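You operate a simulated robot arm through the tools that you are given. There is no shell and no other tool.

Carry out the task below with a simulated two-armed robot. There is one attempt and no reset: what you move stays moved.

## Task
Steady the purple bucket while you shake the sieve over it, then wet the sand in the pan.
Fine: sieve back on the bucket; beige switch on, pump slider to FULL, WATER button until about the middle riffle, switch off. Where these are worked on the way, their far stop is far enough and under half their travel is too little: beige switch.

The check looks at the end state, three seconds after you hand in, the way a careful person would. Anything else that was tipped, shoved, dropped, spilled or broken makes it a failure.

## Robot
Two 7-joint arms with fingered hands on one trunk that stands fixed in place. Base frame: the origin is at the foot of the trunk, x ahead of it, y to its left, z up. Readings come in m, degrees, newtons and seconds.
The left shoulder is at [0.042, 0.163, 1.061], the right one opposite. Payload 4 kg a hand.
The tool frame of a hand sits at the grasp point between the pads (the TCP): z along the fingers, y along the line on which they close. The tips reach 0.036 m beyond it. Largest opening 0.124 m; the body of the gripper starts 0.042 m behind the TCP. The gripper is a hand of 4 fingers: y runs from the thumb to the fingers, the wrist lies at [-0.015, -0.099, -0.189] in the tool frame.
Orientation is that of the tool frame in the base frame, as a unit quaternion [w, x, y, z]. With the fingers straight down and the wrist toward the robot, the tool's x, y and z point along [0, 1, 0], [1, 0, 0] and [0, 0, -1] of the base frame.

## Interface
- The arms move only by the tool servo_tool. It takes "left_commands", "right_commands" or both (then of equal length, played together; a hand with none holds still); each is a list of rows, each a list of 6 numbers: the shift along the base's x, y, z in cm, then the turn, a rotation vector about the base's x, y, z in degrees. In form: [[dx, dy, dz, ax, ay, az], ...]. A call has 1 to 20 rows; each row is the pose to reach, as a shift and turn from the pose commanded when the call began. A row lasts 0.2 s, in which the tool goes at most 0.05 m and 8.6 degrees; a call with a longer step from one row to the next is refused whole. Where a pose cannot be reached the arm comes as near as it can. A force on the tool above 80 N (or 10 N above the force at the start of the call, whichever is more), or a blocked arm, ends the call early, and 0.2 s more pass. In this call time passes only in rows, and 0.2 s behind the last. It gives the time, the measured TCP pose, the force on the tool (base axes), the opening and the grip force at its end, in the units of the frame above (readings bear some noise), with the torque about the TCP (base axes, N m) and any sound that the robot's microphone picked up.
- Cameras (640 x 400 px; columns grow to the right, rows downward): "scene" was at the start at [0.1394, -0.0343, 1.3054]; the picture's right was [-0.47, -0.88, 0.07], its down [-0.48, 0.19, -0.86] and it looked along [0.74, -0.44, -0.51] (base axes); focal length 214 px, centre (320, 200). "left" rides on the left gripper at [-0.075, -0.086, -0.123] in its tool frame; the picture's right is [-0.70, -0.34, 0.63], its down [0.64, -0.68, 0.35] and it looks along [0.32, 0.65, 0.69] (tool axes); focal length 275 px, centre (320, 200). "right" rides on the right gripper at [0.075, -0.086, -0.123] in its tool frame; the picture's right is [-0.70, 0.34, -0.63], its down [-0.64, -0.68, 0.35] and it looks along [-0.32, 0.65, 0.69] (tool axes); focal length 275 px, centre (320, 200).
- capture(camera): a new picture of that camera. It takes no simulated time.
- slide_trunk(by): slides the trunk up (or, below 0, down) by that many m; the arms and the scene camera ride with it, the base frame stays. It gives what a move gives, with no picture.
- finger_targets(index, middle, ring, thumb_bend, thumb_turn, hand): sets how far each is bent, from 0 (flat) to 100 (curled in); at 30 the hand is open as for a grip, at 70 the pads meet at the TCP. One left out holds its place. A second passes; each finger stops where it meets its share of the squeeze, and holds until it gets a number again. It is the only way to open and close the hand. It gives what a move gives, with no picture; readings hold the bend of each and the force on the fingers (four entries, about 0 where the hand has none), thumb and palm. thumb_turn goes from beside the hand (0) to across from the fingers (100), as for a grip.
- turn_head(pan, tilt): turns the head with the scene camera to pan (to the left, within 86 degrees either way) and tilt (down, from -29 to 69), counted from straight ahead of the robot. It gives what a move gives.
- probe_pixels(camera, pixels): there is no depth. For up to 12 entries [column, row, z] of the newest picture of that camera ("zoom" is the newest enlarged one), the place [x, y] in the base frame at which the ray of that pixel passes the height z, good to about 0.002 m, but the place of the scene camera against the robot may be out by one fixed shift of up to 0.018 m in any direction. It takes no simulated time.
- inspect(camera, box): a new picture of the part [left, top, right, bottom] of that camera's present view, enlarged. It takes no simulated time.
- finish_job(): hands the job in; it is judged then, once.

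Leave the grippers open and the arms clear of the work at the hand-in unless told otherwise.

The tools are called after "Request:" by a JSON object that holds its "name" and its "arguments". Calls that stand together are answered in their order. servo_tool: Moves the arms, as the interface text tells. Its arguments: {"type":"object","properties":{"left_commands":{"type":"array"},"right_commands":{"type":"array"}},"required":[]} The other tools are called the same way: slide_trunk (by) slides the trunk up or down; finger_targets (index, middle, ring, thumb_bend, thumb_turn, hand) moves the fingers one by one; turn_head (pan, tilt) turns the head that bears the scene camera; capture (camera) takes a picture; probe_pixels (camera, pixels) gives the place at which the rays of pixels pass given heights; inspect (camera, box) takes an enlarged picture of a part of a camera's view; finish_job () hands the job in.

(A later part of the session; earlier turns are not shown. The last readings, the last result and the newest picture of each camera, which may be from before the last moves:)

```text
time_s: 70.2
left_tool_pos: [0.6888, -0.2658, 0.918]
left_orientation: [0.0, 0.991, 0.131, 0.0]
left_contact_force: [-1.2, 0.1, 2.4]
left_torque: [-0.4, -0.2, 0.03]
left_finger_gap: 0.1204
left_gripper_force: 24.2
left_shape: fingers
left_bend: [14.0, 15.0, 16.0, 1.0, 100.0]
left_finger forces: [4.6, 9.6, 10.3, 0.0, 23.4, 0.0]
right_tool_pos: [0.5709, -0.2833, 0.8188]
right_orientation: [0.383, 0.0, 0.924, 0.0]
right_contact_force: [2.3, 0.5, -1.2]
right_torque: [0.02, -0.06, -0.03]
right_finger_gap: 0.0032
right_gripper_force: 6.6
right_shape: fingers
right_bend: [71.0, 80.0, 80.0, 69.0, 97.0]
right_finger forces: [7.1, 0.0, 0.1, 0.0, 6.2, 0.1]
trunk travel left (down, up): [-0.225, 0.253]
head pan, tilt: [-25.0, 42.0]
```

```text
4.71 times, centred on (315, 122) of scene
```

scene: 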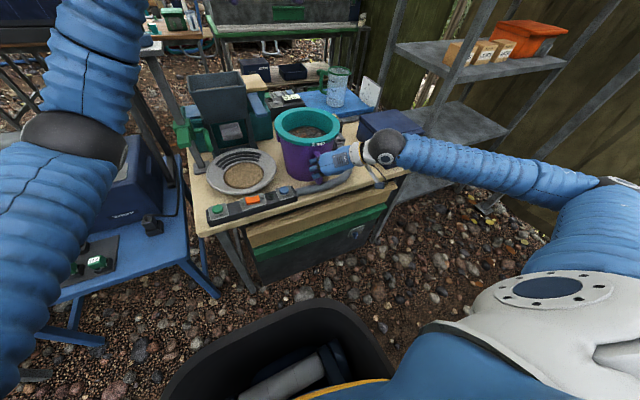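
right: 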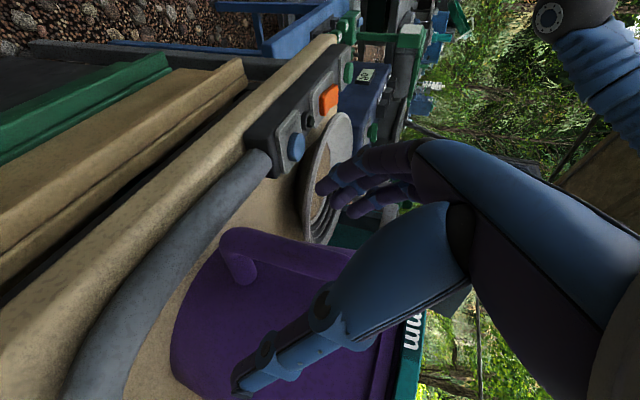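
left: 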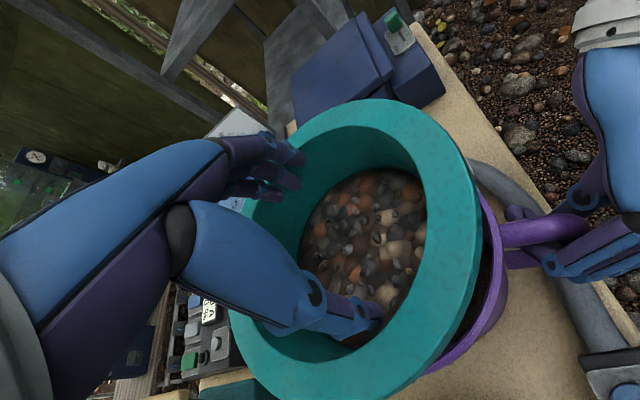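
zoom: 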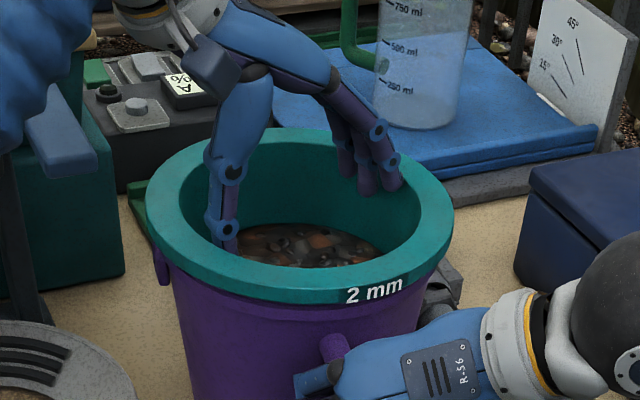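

The sieve is down: the vertical force turned to +2 N and the lip looks flush. I'll close the left fingers inward to let go of the walls.

Request:
{"name": "finger_targets", "arguments": {"hand": "left", "index": 42, "middle": 42, "ring": 42, "thumb_bend": 42}}

Request:
{"name": "inspect", "arguments": {"camera": "scene", "box": [260, 80, 370, 165]}}

Request:
{"name": "inspect", "arguments": {"camera": "left", "box": [220, 80, 540, 400]}}

```text
time_s: 71.2
left_tool_pos: [0.6895, -0.2649, 0.9164]
left_orientation: [0.0, 0.991, 0.131, 0.0]
left_contact_force: [-0.4, 0.1, -0.1]
left_torque: [0.02, -0.01, -0.01]
left_finger_gap: 0.0872
left_gripper_force: 0.2
left_shape: fingers
left_bend: [42.0, 42.0, 42.0, 42.0, 98.0]
left_finger forces: [0.0, 0.1, 0.0, 0.1, 0.0, 0.0]
right_tool_pos: [0.5707, -0.2838, 0.8177]
right_orientation: [0.383, 0.0, 0.924, 0.0]
right_contact_force: [0.5, 0.8, -2.7]
right_torque: [-0.12, 0.02, 0.07]
right_finger_gap: 0.0021
right_gripper_force: 6.4
right_shape: fingers
right_bend: [72.0, 80.0, 80.0, 69.0, 97.0]
right_finger forces: [4.3, 0.1, 2.5, 0.0, 6.9, 0.0]
trunk travel left (down, up): [-0.225, 0.253]
head pan, tilt: [-25.0, 42.0]
```

```text
4.71 times, centred on (315, 122) of scene
```

zoom: 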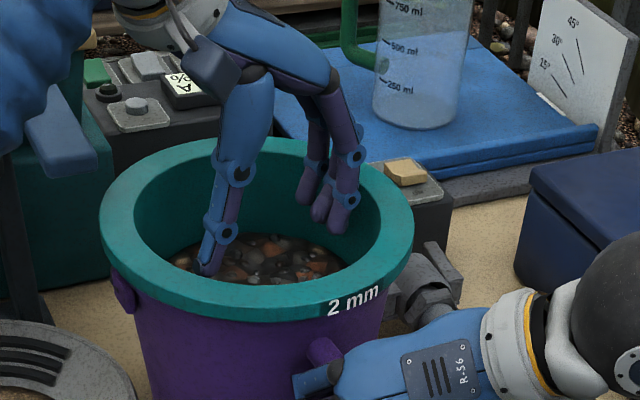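

```text
1.25 times, centred on (380, 240) of left
```

zoom: 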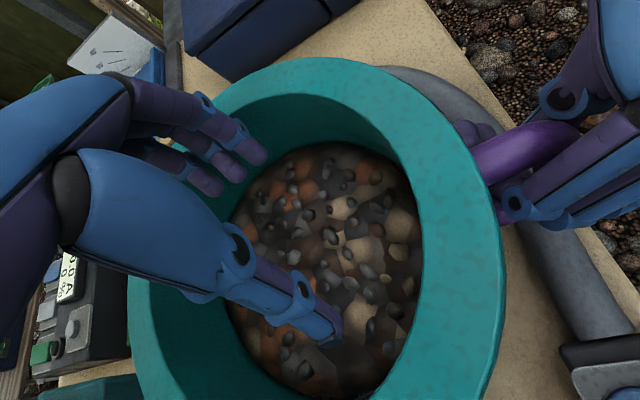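

The sieve was released, but the bucket swung about 2 cm to the left as the thumb let go. I'll check the bucket against the pan and its surroundings.

Request:
{"name": "inspect", "arguments": {"camera": "scene", "box": [180, 80, 440, 242]}}

Request:
{"name": "inspect", "arguments": {"camera": "right", "box": [160, 120, 480, 400]}}

```text
2.46 times, centred on (310, 161) of scene
```

zoom: 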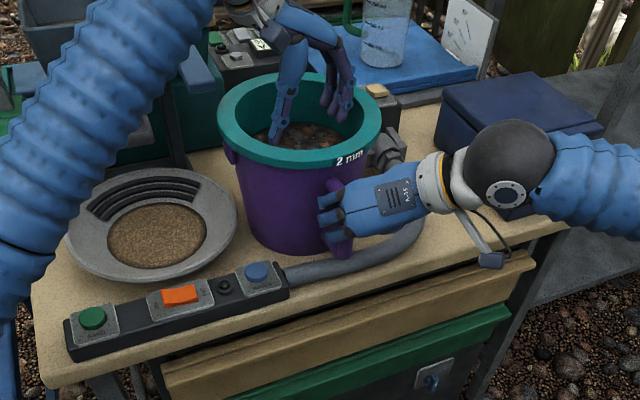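

```text
1.43 times, centred on (320, 260) of right
```

zoom: 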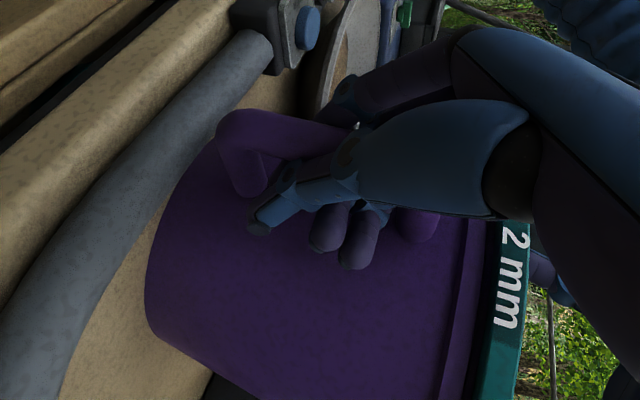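

The bucket did not touch the pan; it just turned about the handle by about 2 cm to the left. I'll ease it back by pushing the sieve's right inner wall gently with the backs of the left fingers, starting with 1.5 cm.

Request:
{"name": "servo_tool", "arguments": {"left_commands": [[0, -0.5, 0, 0, 0, 0], [0, -1.0, 0, 0, 0, 0], [0, -1.5, 0, 0, 0, 0], [0, -2.0, 0, 0, 0, 0]]}}

Request:
{"name": "inspect", "arguments": {"camera": "scene", "box": [180, 80, 440, 242]}}

```text
time_s: 72.2
left_tool_pos: [0.6886, -0.2849, 0.9192]
left_orientation: [0.0, 0.991, 0.13, 0.0]
left_contact_force: [-3.9, 5.4, 4.8]
left_torque: [-0.17, -0.17, 0.02]
left_finger_gap: 0.0862
left_gripper_force: 5.3
left_shape: fingers
left_bend: [42.0, 44.0, 43.0, 42.0, 98.0]
left_finger forces: [0.8, 2.7, 6.1, 0.1, 0.0, 0.0]
right_tool_pos: [0.5707, -0.2831, 0.8183]
right_orientation: [0.383, 0.0, 0.924, 0.0]
right_contact_force: [5.5, -2.1, 2.8]
right_torque: [0.12, -0.07, -0.04]
right_finger_gap: 0.0028
right_gripper_force: 8.0
right_shape: fingers
right_bend: [72.0, 80.0, 80.0, 69.0, 97.0]
right_finger forces: [7.6, 0.0, 0.1, 0.0, 7.9, 0.1]
trunk travel left (down, up): [-0.225, 0.253]
head pan, tilt: [-25.0, 42.0]
```

```text
2.46 times, centred on (310, 161) of scene
```

zoom: 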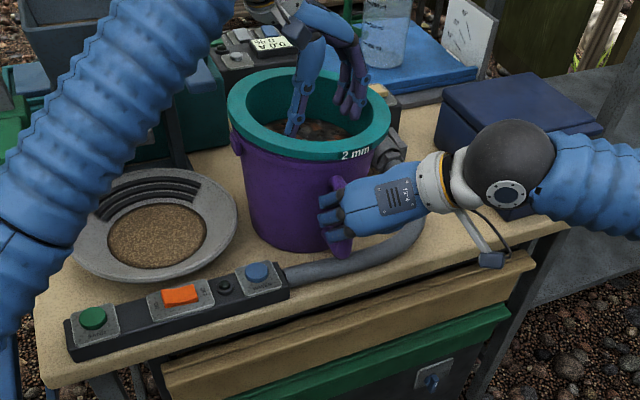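

The rim is now at columns 227–391, against 233–396 at the start. One more small push of 0.7 cm should bring it home, then back off.

Request:
{"name": "servo_tool", "arguments": {"left_commands": [[0, -0.4, 0, 0, 0, 0], [0, -0.8, 0, 0, 0, 0], [0, -0.8, 0, 0, 0, 0], [0, 0.4, 0, 0, 0, 0], [0, 1.4, 0, 0, 0, 0]]}}

Request:
{"name": "inspect", "arguments": {"camera": "scene", "box": [180, 80, 440, 242]}}

```text
time_s: 73.4
left_tool_pos: [0.6885, -0.2721, 0.9167]
left_orientation: [-0.001, 0.991, 0.131, -0.001]
left_contact_force: [0.4, 0.2, 0.8]
left_torque: [0.03, -0.03, -0.01]
left_finger_gap: 0.0865
left_gripper_force: 0.0
left_shape: fingers
left_bend: [42.0, 42.0, 42.0, 42.0, 98.0]
left_finger forces: [0.0, 0.0, 0.0, 0.0, 0.1, 0.0]
right_tool_pos: [0.5697, -0.2835, 0.8169]
right_orientation: [0.382, 0.0, 0.924, 0.0]
right_contact_force: [0.7, 0.1, -1.1]
right_torque: [-0.01, 0.0, -0.01]
right_finger_gap: 0.0019
right_gripper_force: 6.7
right_shape: fingers
right_bend: [72.0, 80.0, 80.0, 69.0, 97.0]
right_finger forces: [5.7, 0.1, 0.9, 0.1, 6.0, 0.0]
trunk travel left (down, up): [-0.225, 0.253]
head pan, tilt: [-25.0, 42.0]
```

```text
2.46 times, centred on (310, 161) of scene
```

zoom: 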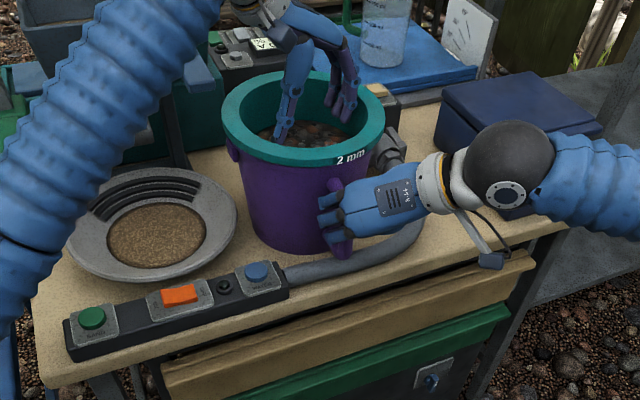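

The closed right hand springs the bucket back a little (rim at 222–386). I'll hold the bucket at its home spot with the left fingers, then open the right hand so that this twist is released.

Request:
{"name": "servo_tool", "arguments": {"left_commands": [[0, -0.8, 0, 0, 0, 0], [0, -1.5, 0, 0, 0, 0], [0, -2.0, 0, 0, 0, 0], [0, -2.0, 0, 0, 0, 0]]}}

Request:
{"name": "finger_targets", "arguments": {"hand": "right", "index": 55, "middle": 55, "ring": 55, "thumb_bend": 55}}

Request:
{"name": "inspect", "arguments": {"camera": "scene", "box": [180, 80, 440, 242]}}

Request:
{"name": "inspect", "arguments": {"camera": "right", "box": [160, 120, 480, 400]}}

```text
time_s: 74.4
left_tool_pos: [0.6888, -0.2915, 0.9184]
left_orientation: [0.0, 0.991, 0.13, 0.001]
left_contact_force: [-3.6, 6.1, 6.0]
left_torque: [-0.23, -0.19, -0.04]
left_finger_gap: 0.0864
left_gripper_force: 5.3
left_shape: fingers
left_bend: [42.0, 44.0, 43.0, 42.0, 98.0]
left_finger forces: [1.0, 3.7, 6.3, 0.1, 0.1, 0.0]
right_tool_pos: [0.571, -0.283, 0.818]
right_orientation: [0.383, -0.001, 0.924, 0.0]
right_contact_force: [7.7, -3.5, 2.8]
right_torque: [0.07, -0.11, -0.13]
right_finger_gap: 0.0024
right_gripper_force: 8.2
right_shape: fingers
right_bend: [72.0, 80.0, 80.0, 69.0, 97.0]
right_finger forces: [8.2, 0.0, 0.0, 0.0, 8.8, 0.1]
trunk travel left (down, up): [-0.225, 0.253]
head pan, tilt: [-25.0, 42.0]
```

```text
time_s: 75.4
left_tool_pos: [0.6888, -0.2924, 0.9177]
left_orientation: [0.0, 0.991, 0.13, 0.0]
left_contact_force: [1.3, -0.2, -0.5]
left_torque: [-0.01, 0.0, 0.02]
left_finger_gap: 0.0863
left_gripper_force: 0.1
left_shape: fingers
left_bend: [42.0, 42.0, 42.0, 42.0, 98.0]
left_finger forces: [0.4, 0.0, 0.0, 0.1, 0.0, 0.0]
right_tool_pos: [0.5699, -0.2836, 0.8176]
right_orientation: [0.383, 0.0, 0.924, 0.0]
right_contact_force: [0.0, -0.7, -0.2]
right_torque: [0.01, 0.03, 0.01]
right_finger_gap: 0.0465
right_gripper_force: 0.0
right_shape: fingers
right_bend: [55.0, 55.0, 55.0, 55.0, 97.0]
right_finger forces: [0.0, 0.0, 0.0, 0.1, 0.1, 0.0]
trunk travel left (down, up): [-0.225, 0.253]
head pan, tilt: [-25.0, 42.0]
```

```text
2.46 times, centred on (310, 161) of scene
```

zoom: 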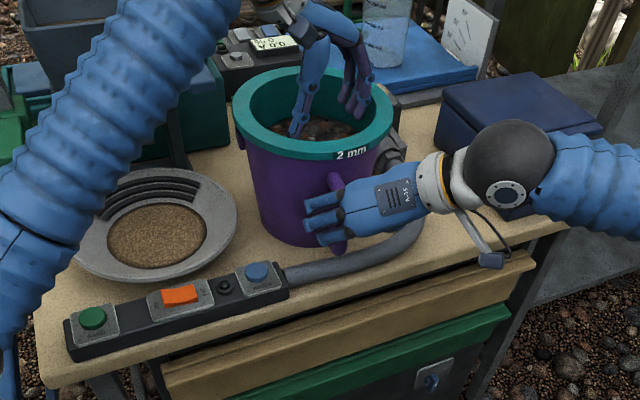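

```text
1.43 times, centred on (320, 260) of right
```

zoom: 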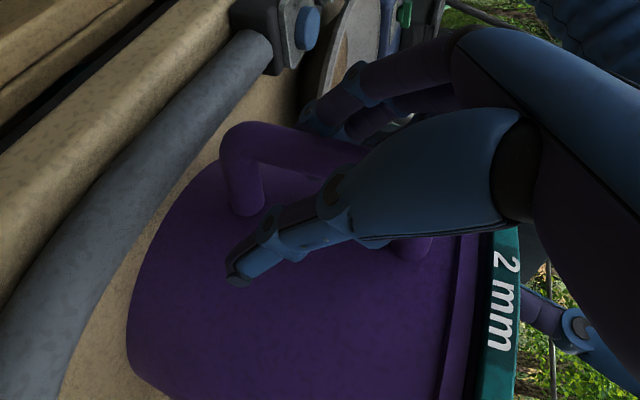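

The rim is at 232–396 again, so the bucket is home, and the right hand is off the bar. Next I'll lift the left hand straight out of the sieve, after centring it, and open the right hand fully.

Request:
{"name": "servo_tool", "arguments": {"left_commands": [[0.3, 0.7, 0, 0, 0, 0], [0.6, 1.3, 0.5, 0, 0, 0], [0.6, 1.3, 3, 0, 0, 0], [0.6, 1.3, 6.5, 0, 0, 0], [0.6, 1.3, 10, 0, 0, 0], [0.6, 1.3, 14, 0, 0, 0], [0.6, 1.3, 18, 0, 0, 0]]}}

Request:
{"name": "finger_targets", "arguments": {"hand": "right", "index": 30, "middle": 30, "ring": 30, "thumb_bend": 30}}

Request:
{"name": "inspect", "arguments": {"camera": "scene", "box": [180, 80, 440, 242]}}

Request:
{"name": "capture", "arguments": {"camera": "left"}}

```text
time_s: 77.0
left_tool_pos: [0.6952, -0.2776, 1.0981]
left_orientation: [-0.001, 0.991, 0.131, 0.0]
left_contact_force: [-0.7, -0.7, 0.5]
left_torque: [0.0, 0.01, 0.01]
left_finger_gap: 0.0865
left_gripper_force: 0.1
left_shape: fingers
left_bend: [42.0, 42.0, 42.0, 42.0, 98.0]
left_finger forces: [0.0, 0.1, 0.1, 0.0, 0.0, 0.1]
right_tool_pos: [0.5721, -0.2838, 0.8178]
right_orientation: [0.382, 0.0, 0.924, -0.001]
right_contact_force: [-0.5, 0.4, -0.6]
right_torque: [0.02, -0.02, -0.01]
right_finger_gap: 0.0463
right_gripper_force: 0.1
right_shape: fingers
right_bend: [55.0, 55.0, 55.0, 55.0, 97.0]
right_finger forces: [0.0, 0.0, 0.1, 0.0, 0.0, 0.0]
trunk travel left (down, up): [-0.225, 0.253]
head pan, tilt: [-25.0, 42.0]
```

```text
time_s: 78.0
left_tool_pos: [0.695, -0.278, 1.0964]
left_orientation: [0.0, 0.991, 0.131, 0.0]
left_contact_force: [-0.3, 0.1, 0.1]
left_torque: [0.0, 0.01, 0.01]
left_finger_gap: 0.0865
left_gripper_force: 0.0
left_shape: fingers
left_bend: [42.0, 42.0, 42.0, 42.0, 98.0]
left_finger forces: [0.0, 0.0, 0.0, 0.1, 0.0, 0.1]
right_tool_pos: [0.5712, -0.2835, 0.8186]
right_orientation: [0.383, 0.0, 0.924, 0.0]
right_contact_force: [0.0, 1.0, -0.4]
right_torque: [0.0, 0.02, 0.0]
right_finger_gap: 0.1226
right_gripper_force: 0.0
right_shape: fingers
right_bend: [30.0, 30.0, 30.0, 30.0, 97.0]
right_finger forces: [0.0, 0.0, 0.0, 0.1, 0.0, 0.0]
trunk travel left (down, up): [-0.225, 0.253]
head pan, tilt: [-25.0, 42.0]
```

```text
2.46 times, centred on (310, 161) of scene
```

zoom: 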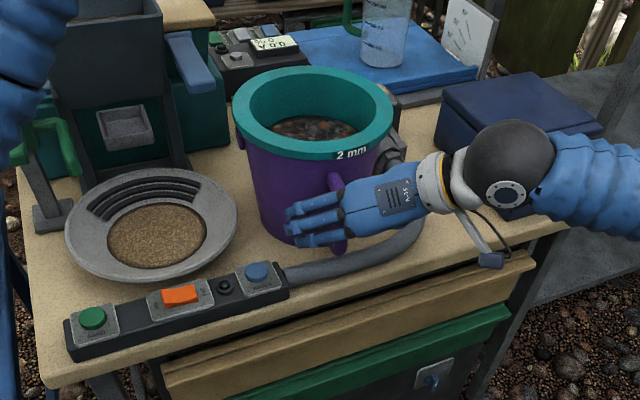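

```text
taken
```

left: 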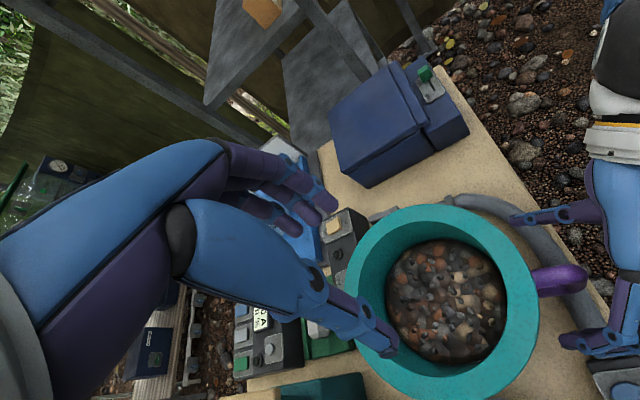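

Both hands are free, and the sieve sits on the bucket. I'll zoom to confirm it's seated flush, and look at the contents.

Request:
{"name": "inspect", "arguments": {"camera": "scene", "box": [270, 95, 350, 195]}}

Request:
{"name": "inspect", "arguments": {"camera": "left", "box": [340, 190, 560, 400]}}

```text
4.00 times, centred on (310, 145) of scene
```

zoom: 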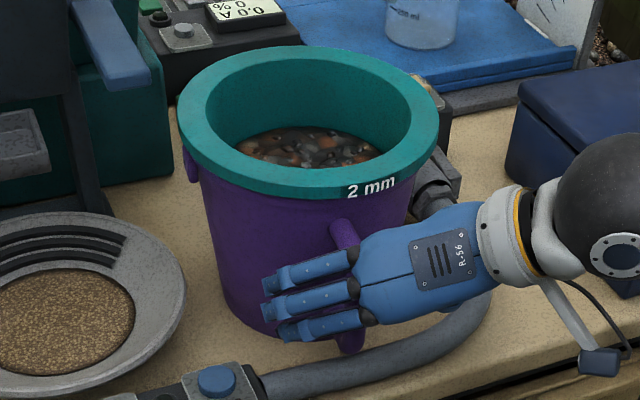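

```text
1.90 times, centred on (450, 295) of left
```

zoom: 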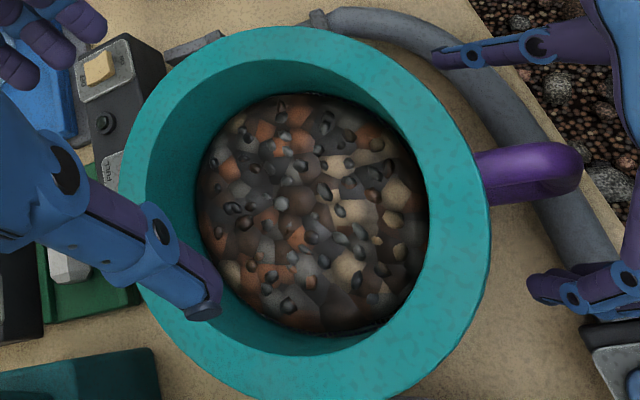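

The sieve is flush and the gravel looks cleaner, with a gap at the edge. Now I'll back the right hand off the handle along its approach line and raise it.

Request:
{"name": "servo_tool", "arguments": {"right_commands": [[-1.2, 0, 1.8, 0, 0, 0], [-2.8, -0.1, 4.0, 0, 0, 0], [-4.3, -0.6, 6.6, 0, 0, 0], [-5.3, -1.4, 9.6, 0, 0, 0], [-5.3, -2.5, 13.5, 0, 0, 0], [-5.3, -4.0, 17.5, 0, 0, 0], [-5.3, -6.0, 21, 0, 0, 0], [-5.3, -8.0, 24, 0, 0, 0]]}}

Request:
{"name": "capture", "arguments": {"camera": "scene"}}

```text
time_s: 79.8
left_tool_pos: [0.6966, -0.2792, 1.0972]
left_orientation: [0.0, 0.991, 0.131, 0.001]
left_contact_force: [0.6, 0.7, 0.0]
left_torque: [-0.02, 0.01, -0.01]
left_finger_gap: 0.0866
left_gripper_force: 0.0
left_shape: fingers
left_bend: [42.0, 42.0, 42.0, 42.0, 98.0]
left_finger forces: [0.0, 0.1, 0.0, 0.0, 0.1, 0.0]
right_tool_pos: [0.5181, -0.3624, 1.0587]
right_orientation: [0.383, 0.0, 0.924, 0.0]
right_contact_force: [0.7, 0.1, 0.4]
right_torque: [-0.01, -0.01, 0.03]
right_finger_gap: 0.1231
right_gripper_force: 0.3
right_shape: fingers
right_bend: [30.0, 30.0, 30.0, 30.0, 97.0]
right_finger forces: [0.0, 0.0, 0.0, 0.0, 0.0, 0.0]
trunk travel left (down, up): [-0.225, 0.253]
head pan, tilt: [-25.0, 42.0]
```

```text
taken
```

scene: 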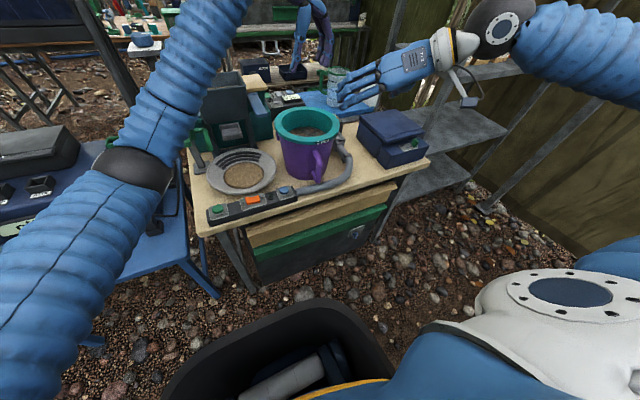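

Both hands are clear. Now I'll turn the right hand back to pointing straight down and carry it over toward the pump unit, while the left hand moves away to the left at the same height.

Request:
{"name": "servo_tool", "arguments": {"right_commands": [[1.2, -0.8, 0.2, 2.9, 2.9, -7.1], [2.4, -1.6, 0.4, 5.9, 5.9, -14.1], [3.6, -2.4, 0.6, 8.8, 8.8, -21.2], [4.8, -3.2, 0.8, 11.7, 11.7, -28.3], [6.0, -4.0, 1.0, 14.7, 14.7, -35.4], [7.2, -4.8, 1.2, 17.6, 17.6, -42.4], [8.4, -5.6, 1.4, 20.5, 20.5, -49.5], [9.6, -6.4, 1.6, 23.5, 23.5, -56.6], [10.8, -7.2, 1.8, 26.4, 26.4, -63.7], [12.0, -8.0, 2.0, 29.3, 29.3, -70.7], [13.2, -8.8, 2.0, 32.3, 32.3, -77.8], [14.2, -9.8, 2.0, 35.2, 35.2, -84.9]], "left_commands": [[-0.8, 1.8, 0, 0, 0, 5], [-1.6, 3.6, 0, 0, 0, 10], [-2.4, 5.4, 0, 0, 0, 15], [-3.2, 7.3, 0, 0, 0, 20], [-4.0, 9.1, 0, 0, 0, 25], [-4.8, 10.9, 0, 0, 0, 30], [-5.6, 12.7, 0, 0, 0, 35], [-6.4, 14.6, 0, 0, 0, 40], [-7.2, 16.4, 0, 0, 0, 45], [-8.0, 18.2, 0, 0, 0, 50], [-8.8, 20.0, 0, 0, 0, 55], [-9.6, 21.9, 0, 0, 0, 60]]}}

Request:
{"name": "capture", "arguments": {"camera": "right"}}

Request:
{"name": "capture", "arguments": {"camera": "scene"}}

```text
time_s: 82.4
left_tool_pos: [0.599, -0.0597, 1.0974]
left_orientation: [0.0, 0.793, 0.61, 0.0]
left_contact_force: [-0.3, 0.8, -0.8]
left_torque: [-0.01, 0.02, 0.02]
left_finger_gap: 0.0872
left_gripper_force: 0.1
left_shape: fingers
left_bend: [42.0, 42.0, 42.0, 42.0, 98.0]
left_finger forces: [0.0, 0.0, 0.1, 0.1, 0.0, 0.0]
right_tool_pos: [0.6586, -0.461, 1.0784]
right_orientation: [0.001, 0.709, 0.706, 0.0]
right_contact_force: [0.8, -0.6, 0.4]
right_torque: [-0.03, -0.01, 0.0]
right_finger_gap: 0.1229
right_gripper_force: 0.0
right_shape: fingers
right_bend: [30.0, 30.0, 30.0, 30.0, 97.0]
right_finger forces: [0.0, 0.0, 0.1, 0.1, 0.1, 0.0]
trunk travel left (down, up): [-0.225, 0.253]
head pan, tilt: [-25.0, 42.0]
```

```text
taken
```

right: 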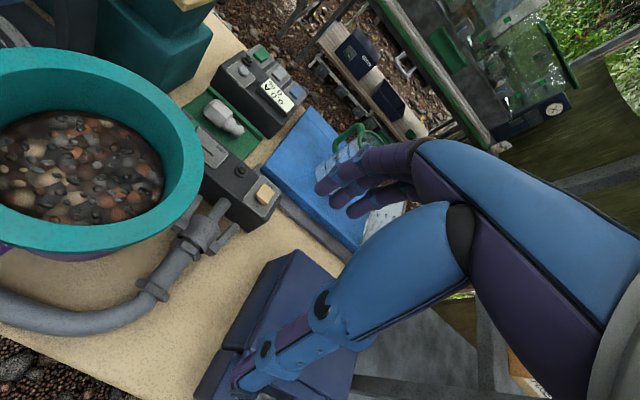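

```text
taken
```

scene: 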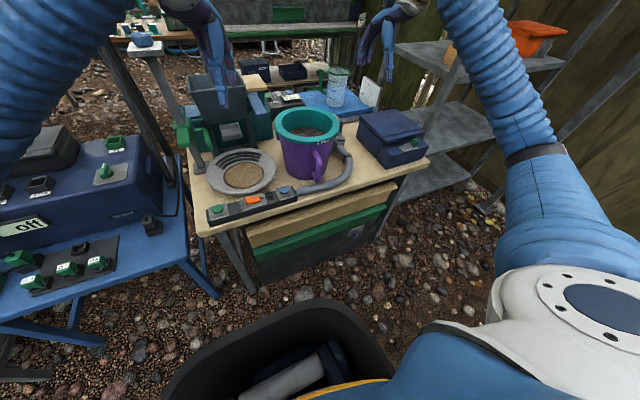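

Both arms are clear. I'll zoom the right camera onto the pump unit to locate the beige switch and slider from here.

Request:
{"name": "inspect", "arguments": {"camera": "right", "box": [160, 100, 300, 250]}}

Request:
{"name": "probe_pixels", "arguments": {"camera": "right", "pixels": [[264, 193, 0.78], [264, 193, 0.79], [264, 193, 0.8], [264, 193, 0.81]]}}

```text
2.67 times, centred on (230, 175) of right
```

zoom: 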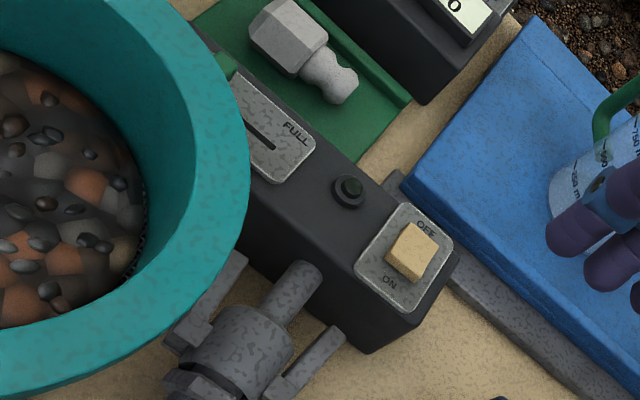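

```text
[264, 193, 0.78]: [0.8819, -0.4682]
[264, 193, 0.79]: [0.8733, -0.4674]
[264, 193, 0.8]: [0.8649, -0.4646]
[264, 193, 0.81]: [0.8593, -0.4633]
```

The three views agree: the rocker centre is at (0.869, -0.465, 0.795), with ON on the near edge, and it shows as OFF now. I'll make a pointing hand, middle finger out and the others curled with the thumb turned aside, and see where the tip is.

Request:
{"name": "finger_targets", "arguments": {"hand": "right", "index": 100, "middle": 62, "ring": 100, "thumb_bend": 20, "thumb_turn": 0}}

Request:
{"name": "capture", "arguments": {"camera": "right"}}

Request:
{"name": "inspect", "arguments": {"camera": "scene", "box": [330, 0, 450, 120]}}

```text
time_s: 83.4
left_tool_pos: [0.5999, -0.0594, 1.0967]
left_orientation: [0.0, 0.793, 0.609, 0.0]
left_contact_force: [0.1, -0.3, 0.0]
left_torque: [-0.02, -0.01, -0.01]
left_finger_gap: 0.087
left_gripper_force: 0.0
left_shape: fingers
left_bend: [42.0, 42.0, 42.0, 42.0, 98.0]
left_finger forces: [0.0, 0.0, 0.0, 0.0, 0.0, 0.1]
right_tool_pos: [0.6593, -0.4605, 1.0782]
right_orientation: [0.001, 0.707, 0.707, 0.0]
right_contact_force: [0.3, -1.1, 0.1]
right_torque: [0.01, -0.03, -0.02]
right_finger_gap: 0.1133
right_gripper_force: 0.0
right_shape: fingers
right_bend: [100.0, 62.0, 100.0, 20.0, 0.0]
right_finger forces: [0.0, 0.0, 0.0, 0.1, 0.0, 0.0]
trunk travel left (down, up): [-0.225, 0.253]
head pan, tilt: [-25.0, 42.0]
```

```text
taken
```

right: 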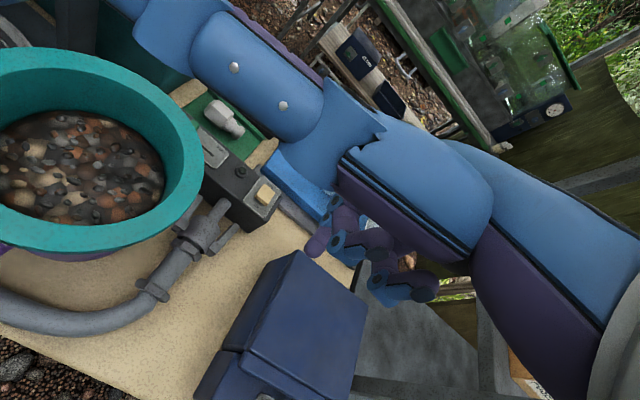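

```text
3.33 times, centred on (390, 60) of scene
```

zoom: 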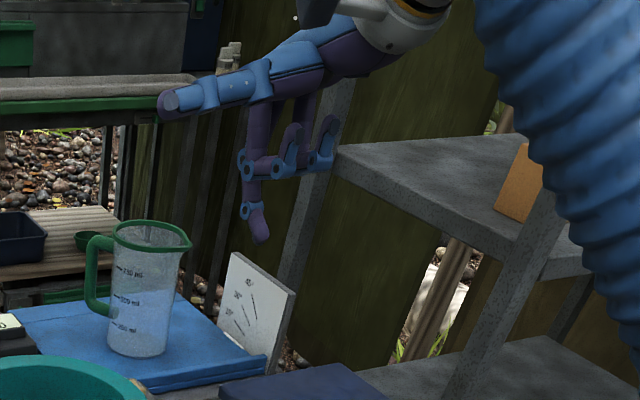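

The middle finger now points down alone and the thumb is well out of the way above. I'll zoom to measure the fingertip position relative to the tool.

Request:
{"name": "inspect", "arguments": {"camera": "right", "box": [270, 180, 430, 310]}}

```text
3.08 times, centred on (350, 245) of right
```

zoom: 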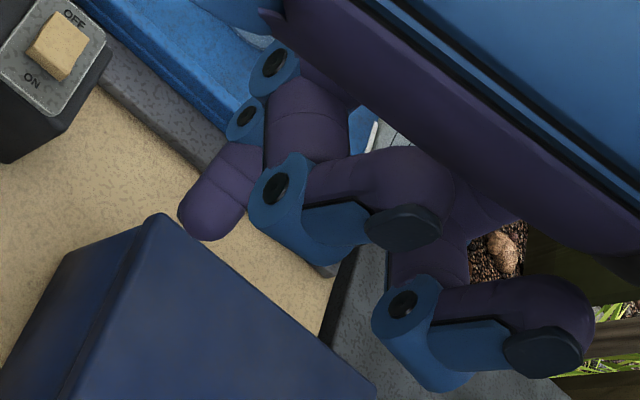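

The fingertip sits about 8 mm forward of and 2–3 cm below the TCP. I'll move above the near (ON) edge of the beige switch, to TCP (0.850, -0.466, 0.90), then look before pressing.

Request:
{"name": "servo_tool", "arguments": {"right_commands": [[4, -0.1, 0, 0, 0, 0], [8, -0.2, -1, 0, 0, 0], [12, -0.3, -4, 0, 0, 0], [16, -0.4, -8, 0, 0, 0], [18.5, -0.5, -12, 0, 0, 0], [19.1, -0.5, -16, 0, 0, 0], [19.1, -0.5, -17.8, 0, 0, 0]]}}

Request:
{"name": "capture", "arguments": {"camera": "right"}}

Request:
{"name": "inspect", "arguments": {"camera": "scene", "box": [290, 40, 430, 160]}}

```text
refused: row 4 steps farther than a row can; nothing moved
```

```text
taken
```

right: 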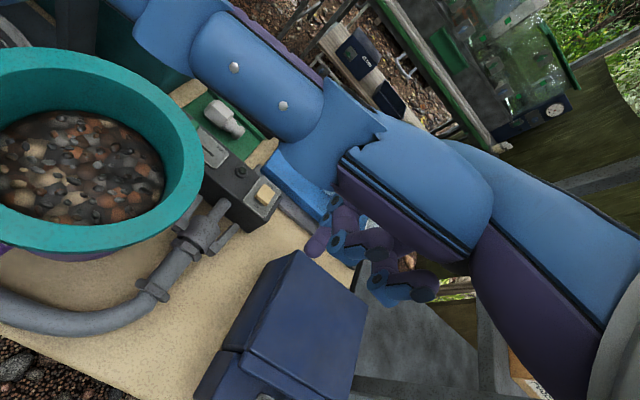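

```text
3.33 times, centred on (360, 100) of scene
```

zoom: 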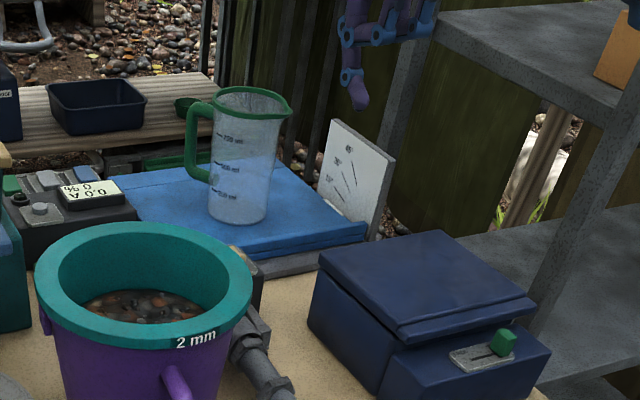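

The step was refused for being too long, so nothing moved. I'll send the same path in shorter steps.

Request:
{"name": "servo_tool", "arguments": {"right_commands": [[3.5, -0.1, -0.5, 0, 0, 0], [7, -0.2, -1.5, 0, 0, 0], [10.5, -0.3, -3.5, 0, 0, 0], [14, -0.4, -6, 0, 0, 0], [16.5, -0.5, -9, 0, 0, 0], [18.5, -0.5, -12, 0, 0, 0], [19.1, -0.5, -15, 0, 0, 0], [19.1, -0.5, -17.8, 0, 0, 0]]}}

Request:
{"name": "capture", "arguments": {"camera": "right"}}

Request:
{"name": "inspect", "arguments": {"camera": "scene", "box": [290, 40, 430, 160]}}

```text
time_s: 85.2
left_tool_pos: [0.5996, -0.0603, 1.0966]
left_orientation: [0.0, 0.794, 0.608, -0.001]
left_contact_force: [0.5, 0.2, 0.0]
left_torque: [0.05, 0.01, 0.0]
left_finger_gap: 0.0865
left_gripper_force: 0.1
left_shape: fingers
left_bend: [42.0, 42.0, 42.0, 42.0, 98.0]
left_finger forces: [0.1, 0.1, 0.0, 0.0, 0.1, 0.1]
right_tool_pos: [0.8508, -0.4677, 0.8989]
right_orientation: [0.0, 0.707, 0.707, 0.0]
right_contact_force: [0.0, -0.4, 0.3]
right_torque: [-0.01, -0.02, 0.03]
right_finger_gap: 0.113
right_gripper_force: 0.1
right_shape: fingers
right_bend: [100.0, 62.0, 100.0, 20.0, 0.0]
right_finger forces: [0.0, 0.0, 0.0, 0.0, 0.1, 0.0]
trunk travel left (down, up): [-0.225, 0.253]
head pan, tilt: [-25.0, 42.0]
```

```text
taken
```

right: 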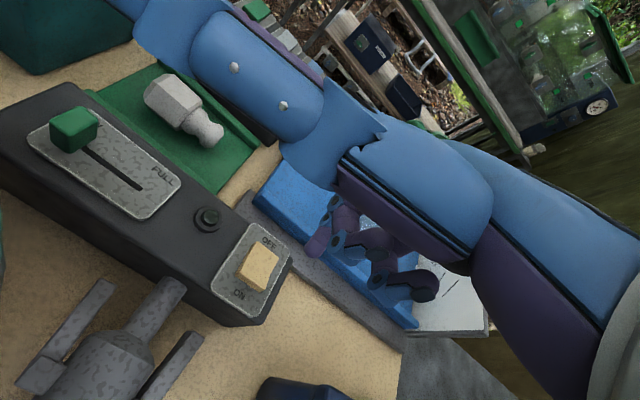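

```text
3.33 times, centred on (360, 100) of scene
```

zoom: 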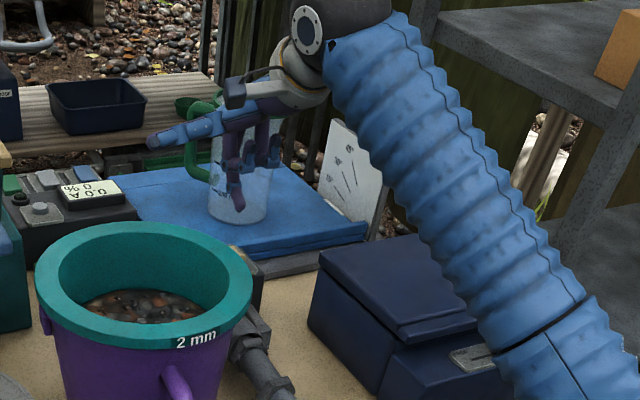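

The close view shows the rocker at about (258, 267) and the fingertip at about (318, 245). I'll zoom in to read the rocker's position and tilt and line up with the ON edge.

Request:
{"name": "inspect", "arguments": {"camera": "right", "box": [190, 200, 350, 330]}}

Request:
{"name": "probe_pixels", "arguments": {"camera": "right", "pixels": [[258, 267, 0.79], [258, 267, 0.795], [258, 267, 0.8], [74, 130, 0.79], [74, 130, 0.8], [140, 187, 0.78], [207, 216, 0.78]]}}

```text
3.08 times, centred on (270, 265) of right
```

zoom: 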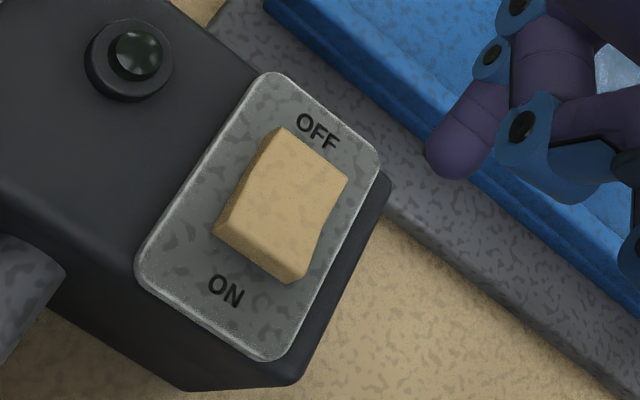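

```text
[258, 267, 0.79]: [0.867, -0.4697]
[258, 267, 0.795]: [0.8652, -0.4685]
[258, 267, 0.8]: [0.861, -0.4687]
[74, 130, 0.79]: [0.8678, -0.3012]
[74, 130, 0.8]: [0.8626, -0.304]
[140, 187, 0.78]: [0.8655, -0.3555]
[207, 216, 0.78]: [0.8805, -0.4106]
```

The rocker's ON half is raised, so it's off now. Its centre is at about (0.857, -0.468). I'll shift back 3 mm and come down to just above it, then feel for contact in small steps.

Request:
{"name": "servo_tool", "arguments": {"right_commands": [[-0.2, 0, -2, 0, 0, 0], [-0.3, 0, -4, 0, 0, 0], [-0.3, 0, -5.5, 0, 0, 0], [-0.3, 0, -6.3, 0, 0, 0]]}}

Request:
{"name": "inspect", "arguments": {"camera": "right", "box": [230, 180, 390, 310]}}

```text
time_s: 86.2
left_tool_pos: [0.598, -0.0593, 1.0988]
left_orientation: [0.0, 0.793, 0.609, 0.0]
left_contact_force: [0.2, 0.2, 0.1]
left_torque: [-0.04, 0.02, -0.03]
left_finger_gap: 0.0867
left_gripper_force: 0.0
left_shape: fingers
left_bend: [42.0, 42.0, 42.0, 42.0, 98.0]
left_finger forces: [0.0, 0.0, 0.1, 0.0, 0.0, 0.0]
right_tool_pos: [0.8465, -0.4659, 0.8404]
right_orientation: [0.001, 0.707, 0.707, 0.001]
right_contact_force: [5.4, 0.2, 27.0]
right_torque: [-0.3, -0.46, 0.09]
right_finger_gap: 0.1133
right_gripper_force: 13.0
right_shape: fingers
right_bend: [100.0, 77.0, 100.0, 20.0, 0.0]
right_finger forces: [0.1, 25.7, 0.0, 0.0, 0.0, 0.0]
trunk travel left (down, up): [-0.225, 0.253]
head pan, tilt: [-25.0, 42.0]
```

```text
3.08 times, centred on (310, 245) of right
```

zoom: 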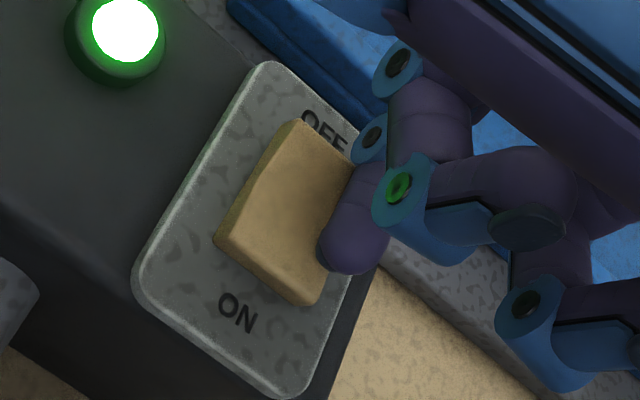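

The lamp next to the slider lit up bright green, so the switch has gone over to ON. I'll raise the finger straight up and check the rocker's position.

Request:
{"name": "servo_tool", "arguments": {"right_commands": [[0, 0, 2, 0, 0, 0], [0, 0, 4, 0, 0, 0], [0, 0, 6, 0, 0, 0]]}}

Request:
{"name": "capture", "arguments": {"camera": "right"}}

Request:
{"name": "inspect", "arguments": {"camera": "right", "box": [190, 200, 350, 330]}}

Request:
{"name": "inspect", "arguments": {"camera": "scene", "box": [180, 80, 440, 242]}}

```text
time_s: 87.0
left_tool_pos: [0.5997, -0.0604, 1.0964]
left_orientation: [-0.001, 0.793, 0.609, -0.001]
left_contact_force: [0.0, -0.5, 0.2]
left_torque: [-0.01, -0.01, -0.02]
left_finger_gap: 0.0867
left_gripper_force: 0.1
left_shape: fingers
left_bend: [42.0, 42.0, 42.0, 42.0, 98.0]
left_finger forces: [0.1, 0.2, 0.1, 0.0, 0.0, 0.1]
right_tool_pos: [0.8475, -0.4664, 0.8953]
right_orientation: [0.0, 0.707, 0.707, 0.0]
right_contact_force: [0.8, 0.1, -0.1]
right_torque: [-0.01, 0.0, 0.02]
right_finger_gap: 0.1132
right_gripper_force: 0.0
right_shape: fingers
right_bend: [100.0, 62.0, 100.0, 20.0, 0.0]
right_finger forces: [0.0, 0.1, 0.0, 0.0, 0.1, 0.0]
trunk travel left (down, up): [-0.225, 0.253]
head pan, tilt: [-25.0, 42.0]
```

```text
taken
```

right: 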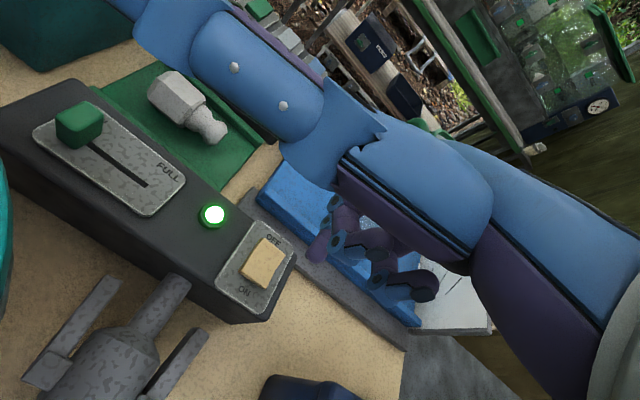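

```text
3.08 times, centred on (270, 265) of right
```

zoom: 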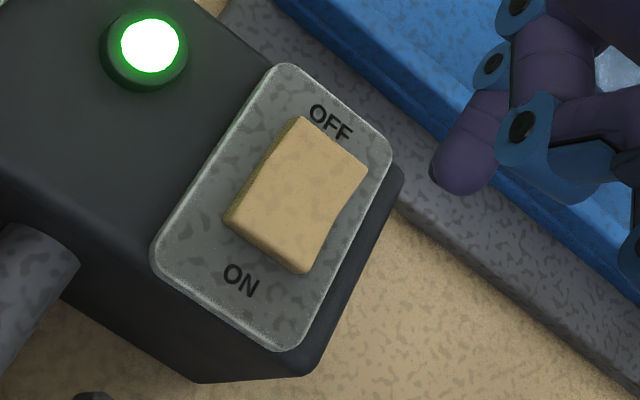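

```text
2.46 times, centred on (310, 161) of scene
```

zoom: 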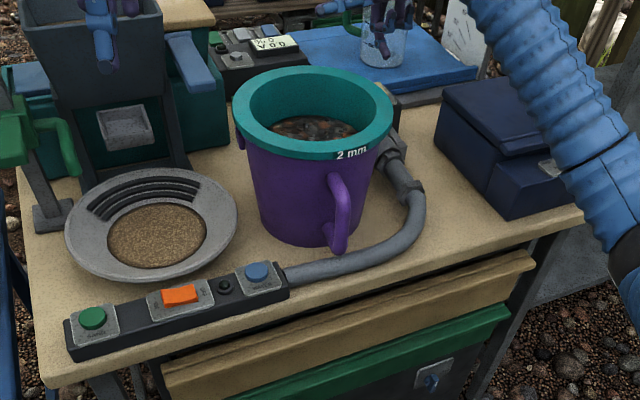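

The switch is on and the lamp is lit. Next is the slider: its green knob is at about (0.862, -0.305) with its top near z = 0.81, and FULL lies toward -y. I'll raise the hand and re-shape it to a compact pinch, with thumb against middle finger, so nothing sticks out near the sieve or the blue arm.

Request:
{"name": "servo_tool", "arguments": {"right_commands": [[0, 0, 3, 0, 0, 0], [0, 0, 6, 0, 0, 0], [0, 0, 9, 0, 0, 0]]}}

Request:
{"name": "finger_targets", "arguments": {"hand": "right", "index": 100, "middle": 68, "ring": 100, "thumb_bend": 45, "thumb_turn": 98}}

Request:
{"name": "finger_targets", "arguments": {"hand": "right", "thumb_bend": 66}}

Request:
{"name": "capture", "arguments": {"camera": "right"}}

```text
time_s: 87.8
left_tool_pos: [0.5993, -0.0589, 1.0985]
left_orientation: [0.0, 0.794, 0.609, 0.0]
left_contact_force: [0.3, 0.5, 0.5]
left_torque: [-0.01, -0.01, 0.01]
left_finger_gap: 0.0871
left_gripper_force: 0.2
left_shape: fingers
left_bend: [42.0, 42.0, 42.0, 42.0, 98.0]
left_finger forces: [0.0, 0.0, 0.1, 0.0, 0.1, 0.0]
right_tool_pos: [0.8455, -0.4662, 0.988]
right_orientation: [0.0, 0.707, 0.707, 0.0]
right_contact_force: [0.0, -0.6, -0.1]
right_torque: [-0.05, 0.02, -0.01]
right_finger_gap: 0.1131
right_gripper_force: 0.1
right_shape: fingers
right_bend: [100.0, 62.0, 100.0, 20.0, 0.0]
right_finger forces: [0.1, 0.0, 0.0, 0.0, 0.0, 0.0]
trunk travel left (down, up): [-0.225, 0.253]
head pan, tilt: [-25.0, 42.0]
```

```text
time_s: 88.8
left_tool_pos: [0.5991, -0.0597, 1.0977]
left_orientation: [-0.001, 0.793, 0.609, 0.0]
left_contact_force: [-0.3, -0.1, 0.9]
left_torque: [0.01, 0.01, -0.05]
left_finger_gap: 0.0868
left_gripper_force: 0.1
left_shape: fingers
left_bend: [42.0, 42.0, 42.0, 42.0, 98.0]
left_finger forces: [0.0, 0.0, 0.1, 0.0, 0.1, 0.1]
right_tool_pos: [0.8456, -0.4676, 0.9864]
right_orientation: [-0.001, 0.706, 0.708, 0.0]
right_contact_force: [-0.3, -0.9, 0.6]
right_torque: [0.0, -0.01, 0.01]
right_finger_gap: 0.0724
right_gripper_force: 0.0
right_shape: fingers
right_bend: [100.0, 68.0, 100.0, 45.0, 97.0]
right_finger forces: [0.0, 0.0, 0.0, 0.0, 0.0, 0.0]
trunk travel left (down, up): [-0.225, 0.253]
head pan, tilt: [-25.0, 42.0]
```

```text
time_s: 89.8
left_tool_pos: [0.5996, -0.06, 1.0977]
left_orientation: [0.0, 0.793, 0.609, -0.001]
left_contact_force: [-0.5, -0.5, -0.1]
left_torque: [0.02, 0.03, -0.01]
left_finger_gap: 0.0867
left_gripper_force: 0.1
left_shape: fingers
left_bend: [42.0, 42.0, 42.0, 42.0, 98.0]
left_finger forces: [0.0, 0.0, 0.1, 0.1, 0.0, 0.0]
right_tool_pos: [0.8462, -0.4664, 0.9861]
right_orientation: [0.0, 0.707, 0.707, 0.0]
right_contact_force: [0.4, -0.4, 0.4]
right_torque: [-0.01, 0.0, 0.0]
right_finger_gap: 0.0695
right_gripper_force: 0.0
right_shape: fingers
right_bend: [100.0, 68.0, 100.0, 61.0, 99.0]
right_finger forces: [0.0, 0.0, 0.1, 0.0, 0.0, 0.1]
trunk travel left (down, up): [-0.225, 0.253]
head pan, tilt: [-25.0, 42.0]
```

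```text
taken
```

right: 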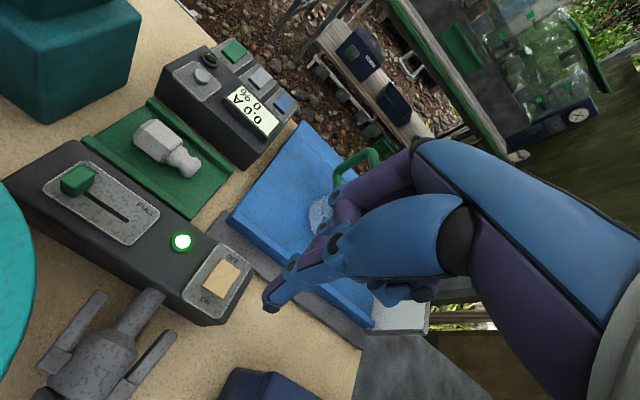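

The hand is compact now. I'll carry it over to the slider's left end, yawing 25° and leaning 10° so the thumb side stays clear of the sieve, and stop above at z ≈ 0.93.

Request:
{"name": "servo_tool", "arguments": {"right_commands": [[0.4, 3.7, -0.5, 0.4, 2.0, 5.0], [0.8, 7.4, -1.0, 0.9, 3.9, 10.0], [1.2, 11.1, -2.0, 1.3, 5.9, 14.9], [1.6, 14.8, -3.0, 1.7, 7.9, 19.9], [1.9, 18.5, -4.0, 2.2, 9.8, 24.9], [1.9, 18.5, -5.6, 2.2, 9.8, 24.9]]}}

Request:
{"name": "capture", "arguments": {"camera": "right"}}

Request:
{"name": "inspect", "arguments": {"camera": "scene", "box": [230, 40, 390, 160]}}

```text
time_s: 91.2
left_tool_pos: [0.5999, -0.0604, 1.0973]
left_orientation: [-0.001, 0.793, 0.609, 0.0]
left_contact_force: [-0.1, -0.4, 0.6]
left_torque: [-0.01, 0.01, 0.02]
left_finger_gap: 0.0866
left_gripper_force: 0.0
left_shape: fingers
left_bend: [42.0, 42.0, 42.0, 42.0, 98.0]
left_finger forces: [0.0, 0.1, 0.0, 0.0, 0.0, 0.1]
right_tool_pos: [0.8659, -0.2832, 0.9314]
right_orientation: [-0.073, 0.535, 0.84, -0.047]
right_contact_force: [-0.4, 0.5, -0.3]
right_torque: [0.02, -0.03, 0.03]
right_finger_gap: 0.0694
right_gripper_force: 0.1
right_shape: fingers
right_bend: [100.0, 68.0, 100.0, 61.0, 99.0]
right_finger forces: [0.1, 0.0, 0.0, 0.0, 0.1, 0.0]
trunk travel left (down, up): [-0.225, 0.253]
head pan, tilt: [-25.0, 42.0]
```

```text
taken
```

right: 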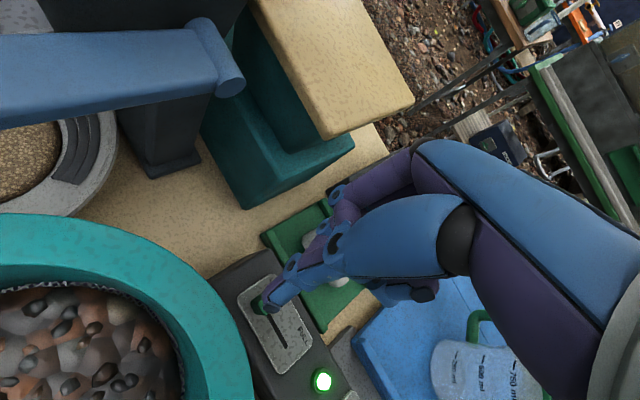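

```text
3.33 times, centred on (310, 100) of scene
```

zoom: 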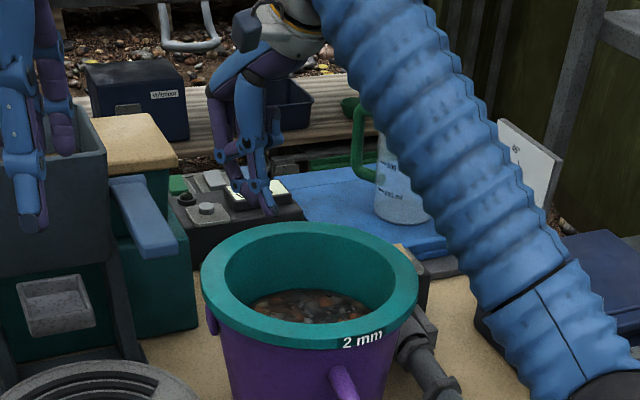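

I can see the slider plate at about (275, 325) under the hand, with the thumb tip in front of it. I'll zoom in.

Request:
{"name": "inspect", "arguments": {"camera": "right", "box": [200, 180, 400, 400]}}

```text
1.82 times, centred on (300, 290) of right
```

zoom: 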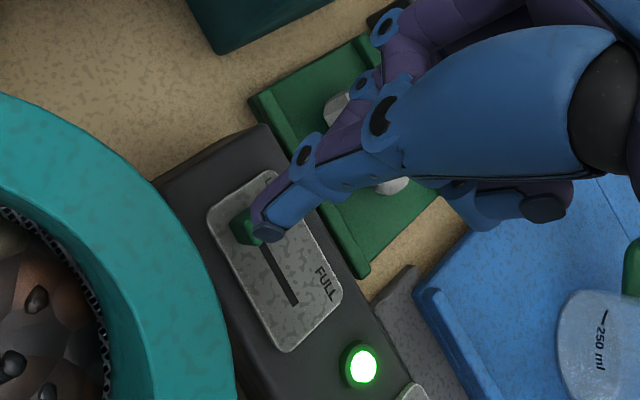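

The knob is just to the -y side of where the fingertip will come down, as intended, and the thumb stays above the pump's near edge. I'll descend slowly to TCP z ≈ 0.836.

Request:
{"name": "servo_tool", "arguments": {"right_commands": [[0, 0.2, -3, 0, 0, 0], [0, 0.3, -6, 0, 0, 0], [0, 0.3, -8, 0, 0, 0], [0, 0.3, -9.5, 0, 0, 0]]}}

Request:
{"name": "inspect", "arguments": {"camera": "right", "box": [200, 180, 400, 400]}}

Request:
{"name": "inspect", "arguments": {"camera": "scene", "box": [230, 40, 390, 160]}}

```text
time_s: 92.2
left_tool_pos: [0.5993, -0.0601, 1.0963]
left_orientation: [0.0, 0.793, 0.609, -0.001]
left_contact_force: [1.0, -0.1, 0.8]
left_torque: [-0.01, -0.02, -0.01]
left_finger_gap: 0.0869
left_gripper_force: 0.0
left_shape: fingers
left_bend: [42.0, 42.0, 42.0, 42.0, 98.0]
left_finger forces: [0.0, 0.0, 0.0, 0.0, 0.0, 0.0]
right_tool_pos: [0.8661, -0.279, 0.8361]
right_orientation: [-0.073, 0.536, 0.84, -0.046]
right_contact_force: [-0.6, 0.2, 3.5]
right_torque: [-0.03, 0.0, 0.01]
right_finger_gap: 0.0692
right_gripper_force: 1.2
right_shape: fingers
right_bend: [100.0, 69.0, 100.0, 61.0, 99.0]
right_finger forces: [0.1, 2.5, 0.1, 0.0, 0.1, 0.1]
trunk travel left (down, up): [-0.225, 0.253]
head pan, tilt: [-25.0, 42.0]
```

```text
1.82 times, centred on (300, 290) of right
```

zoom: 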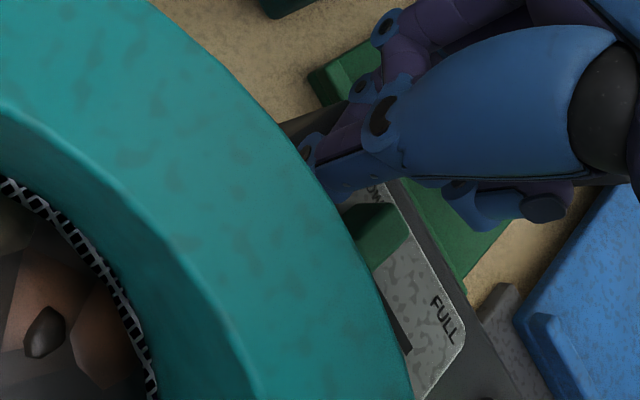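

```text
3.33 times, centred on (310, 100) of scene
```

zoom: 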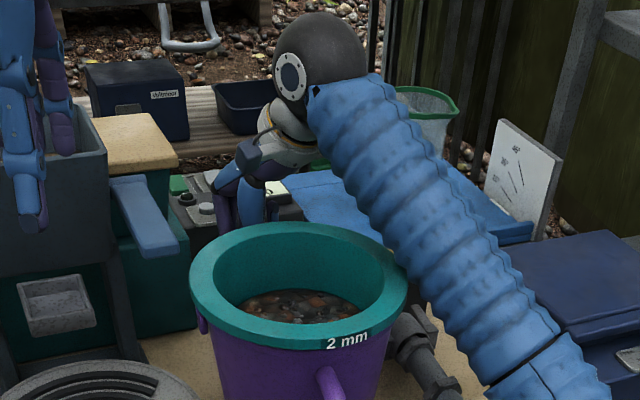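

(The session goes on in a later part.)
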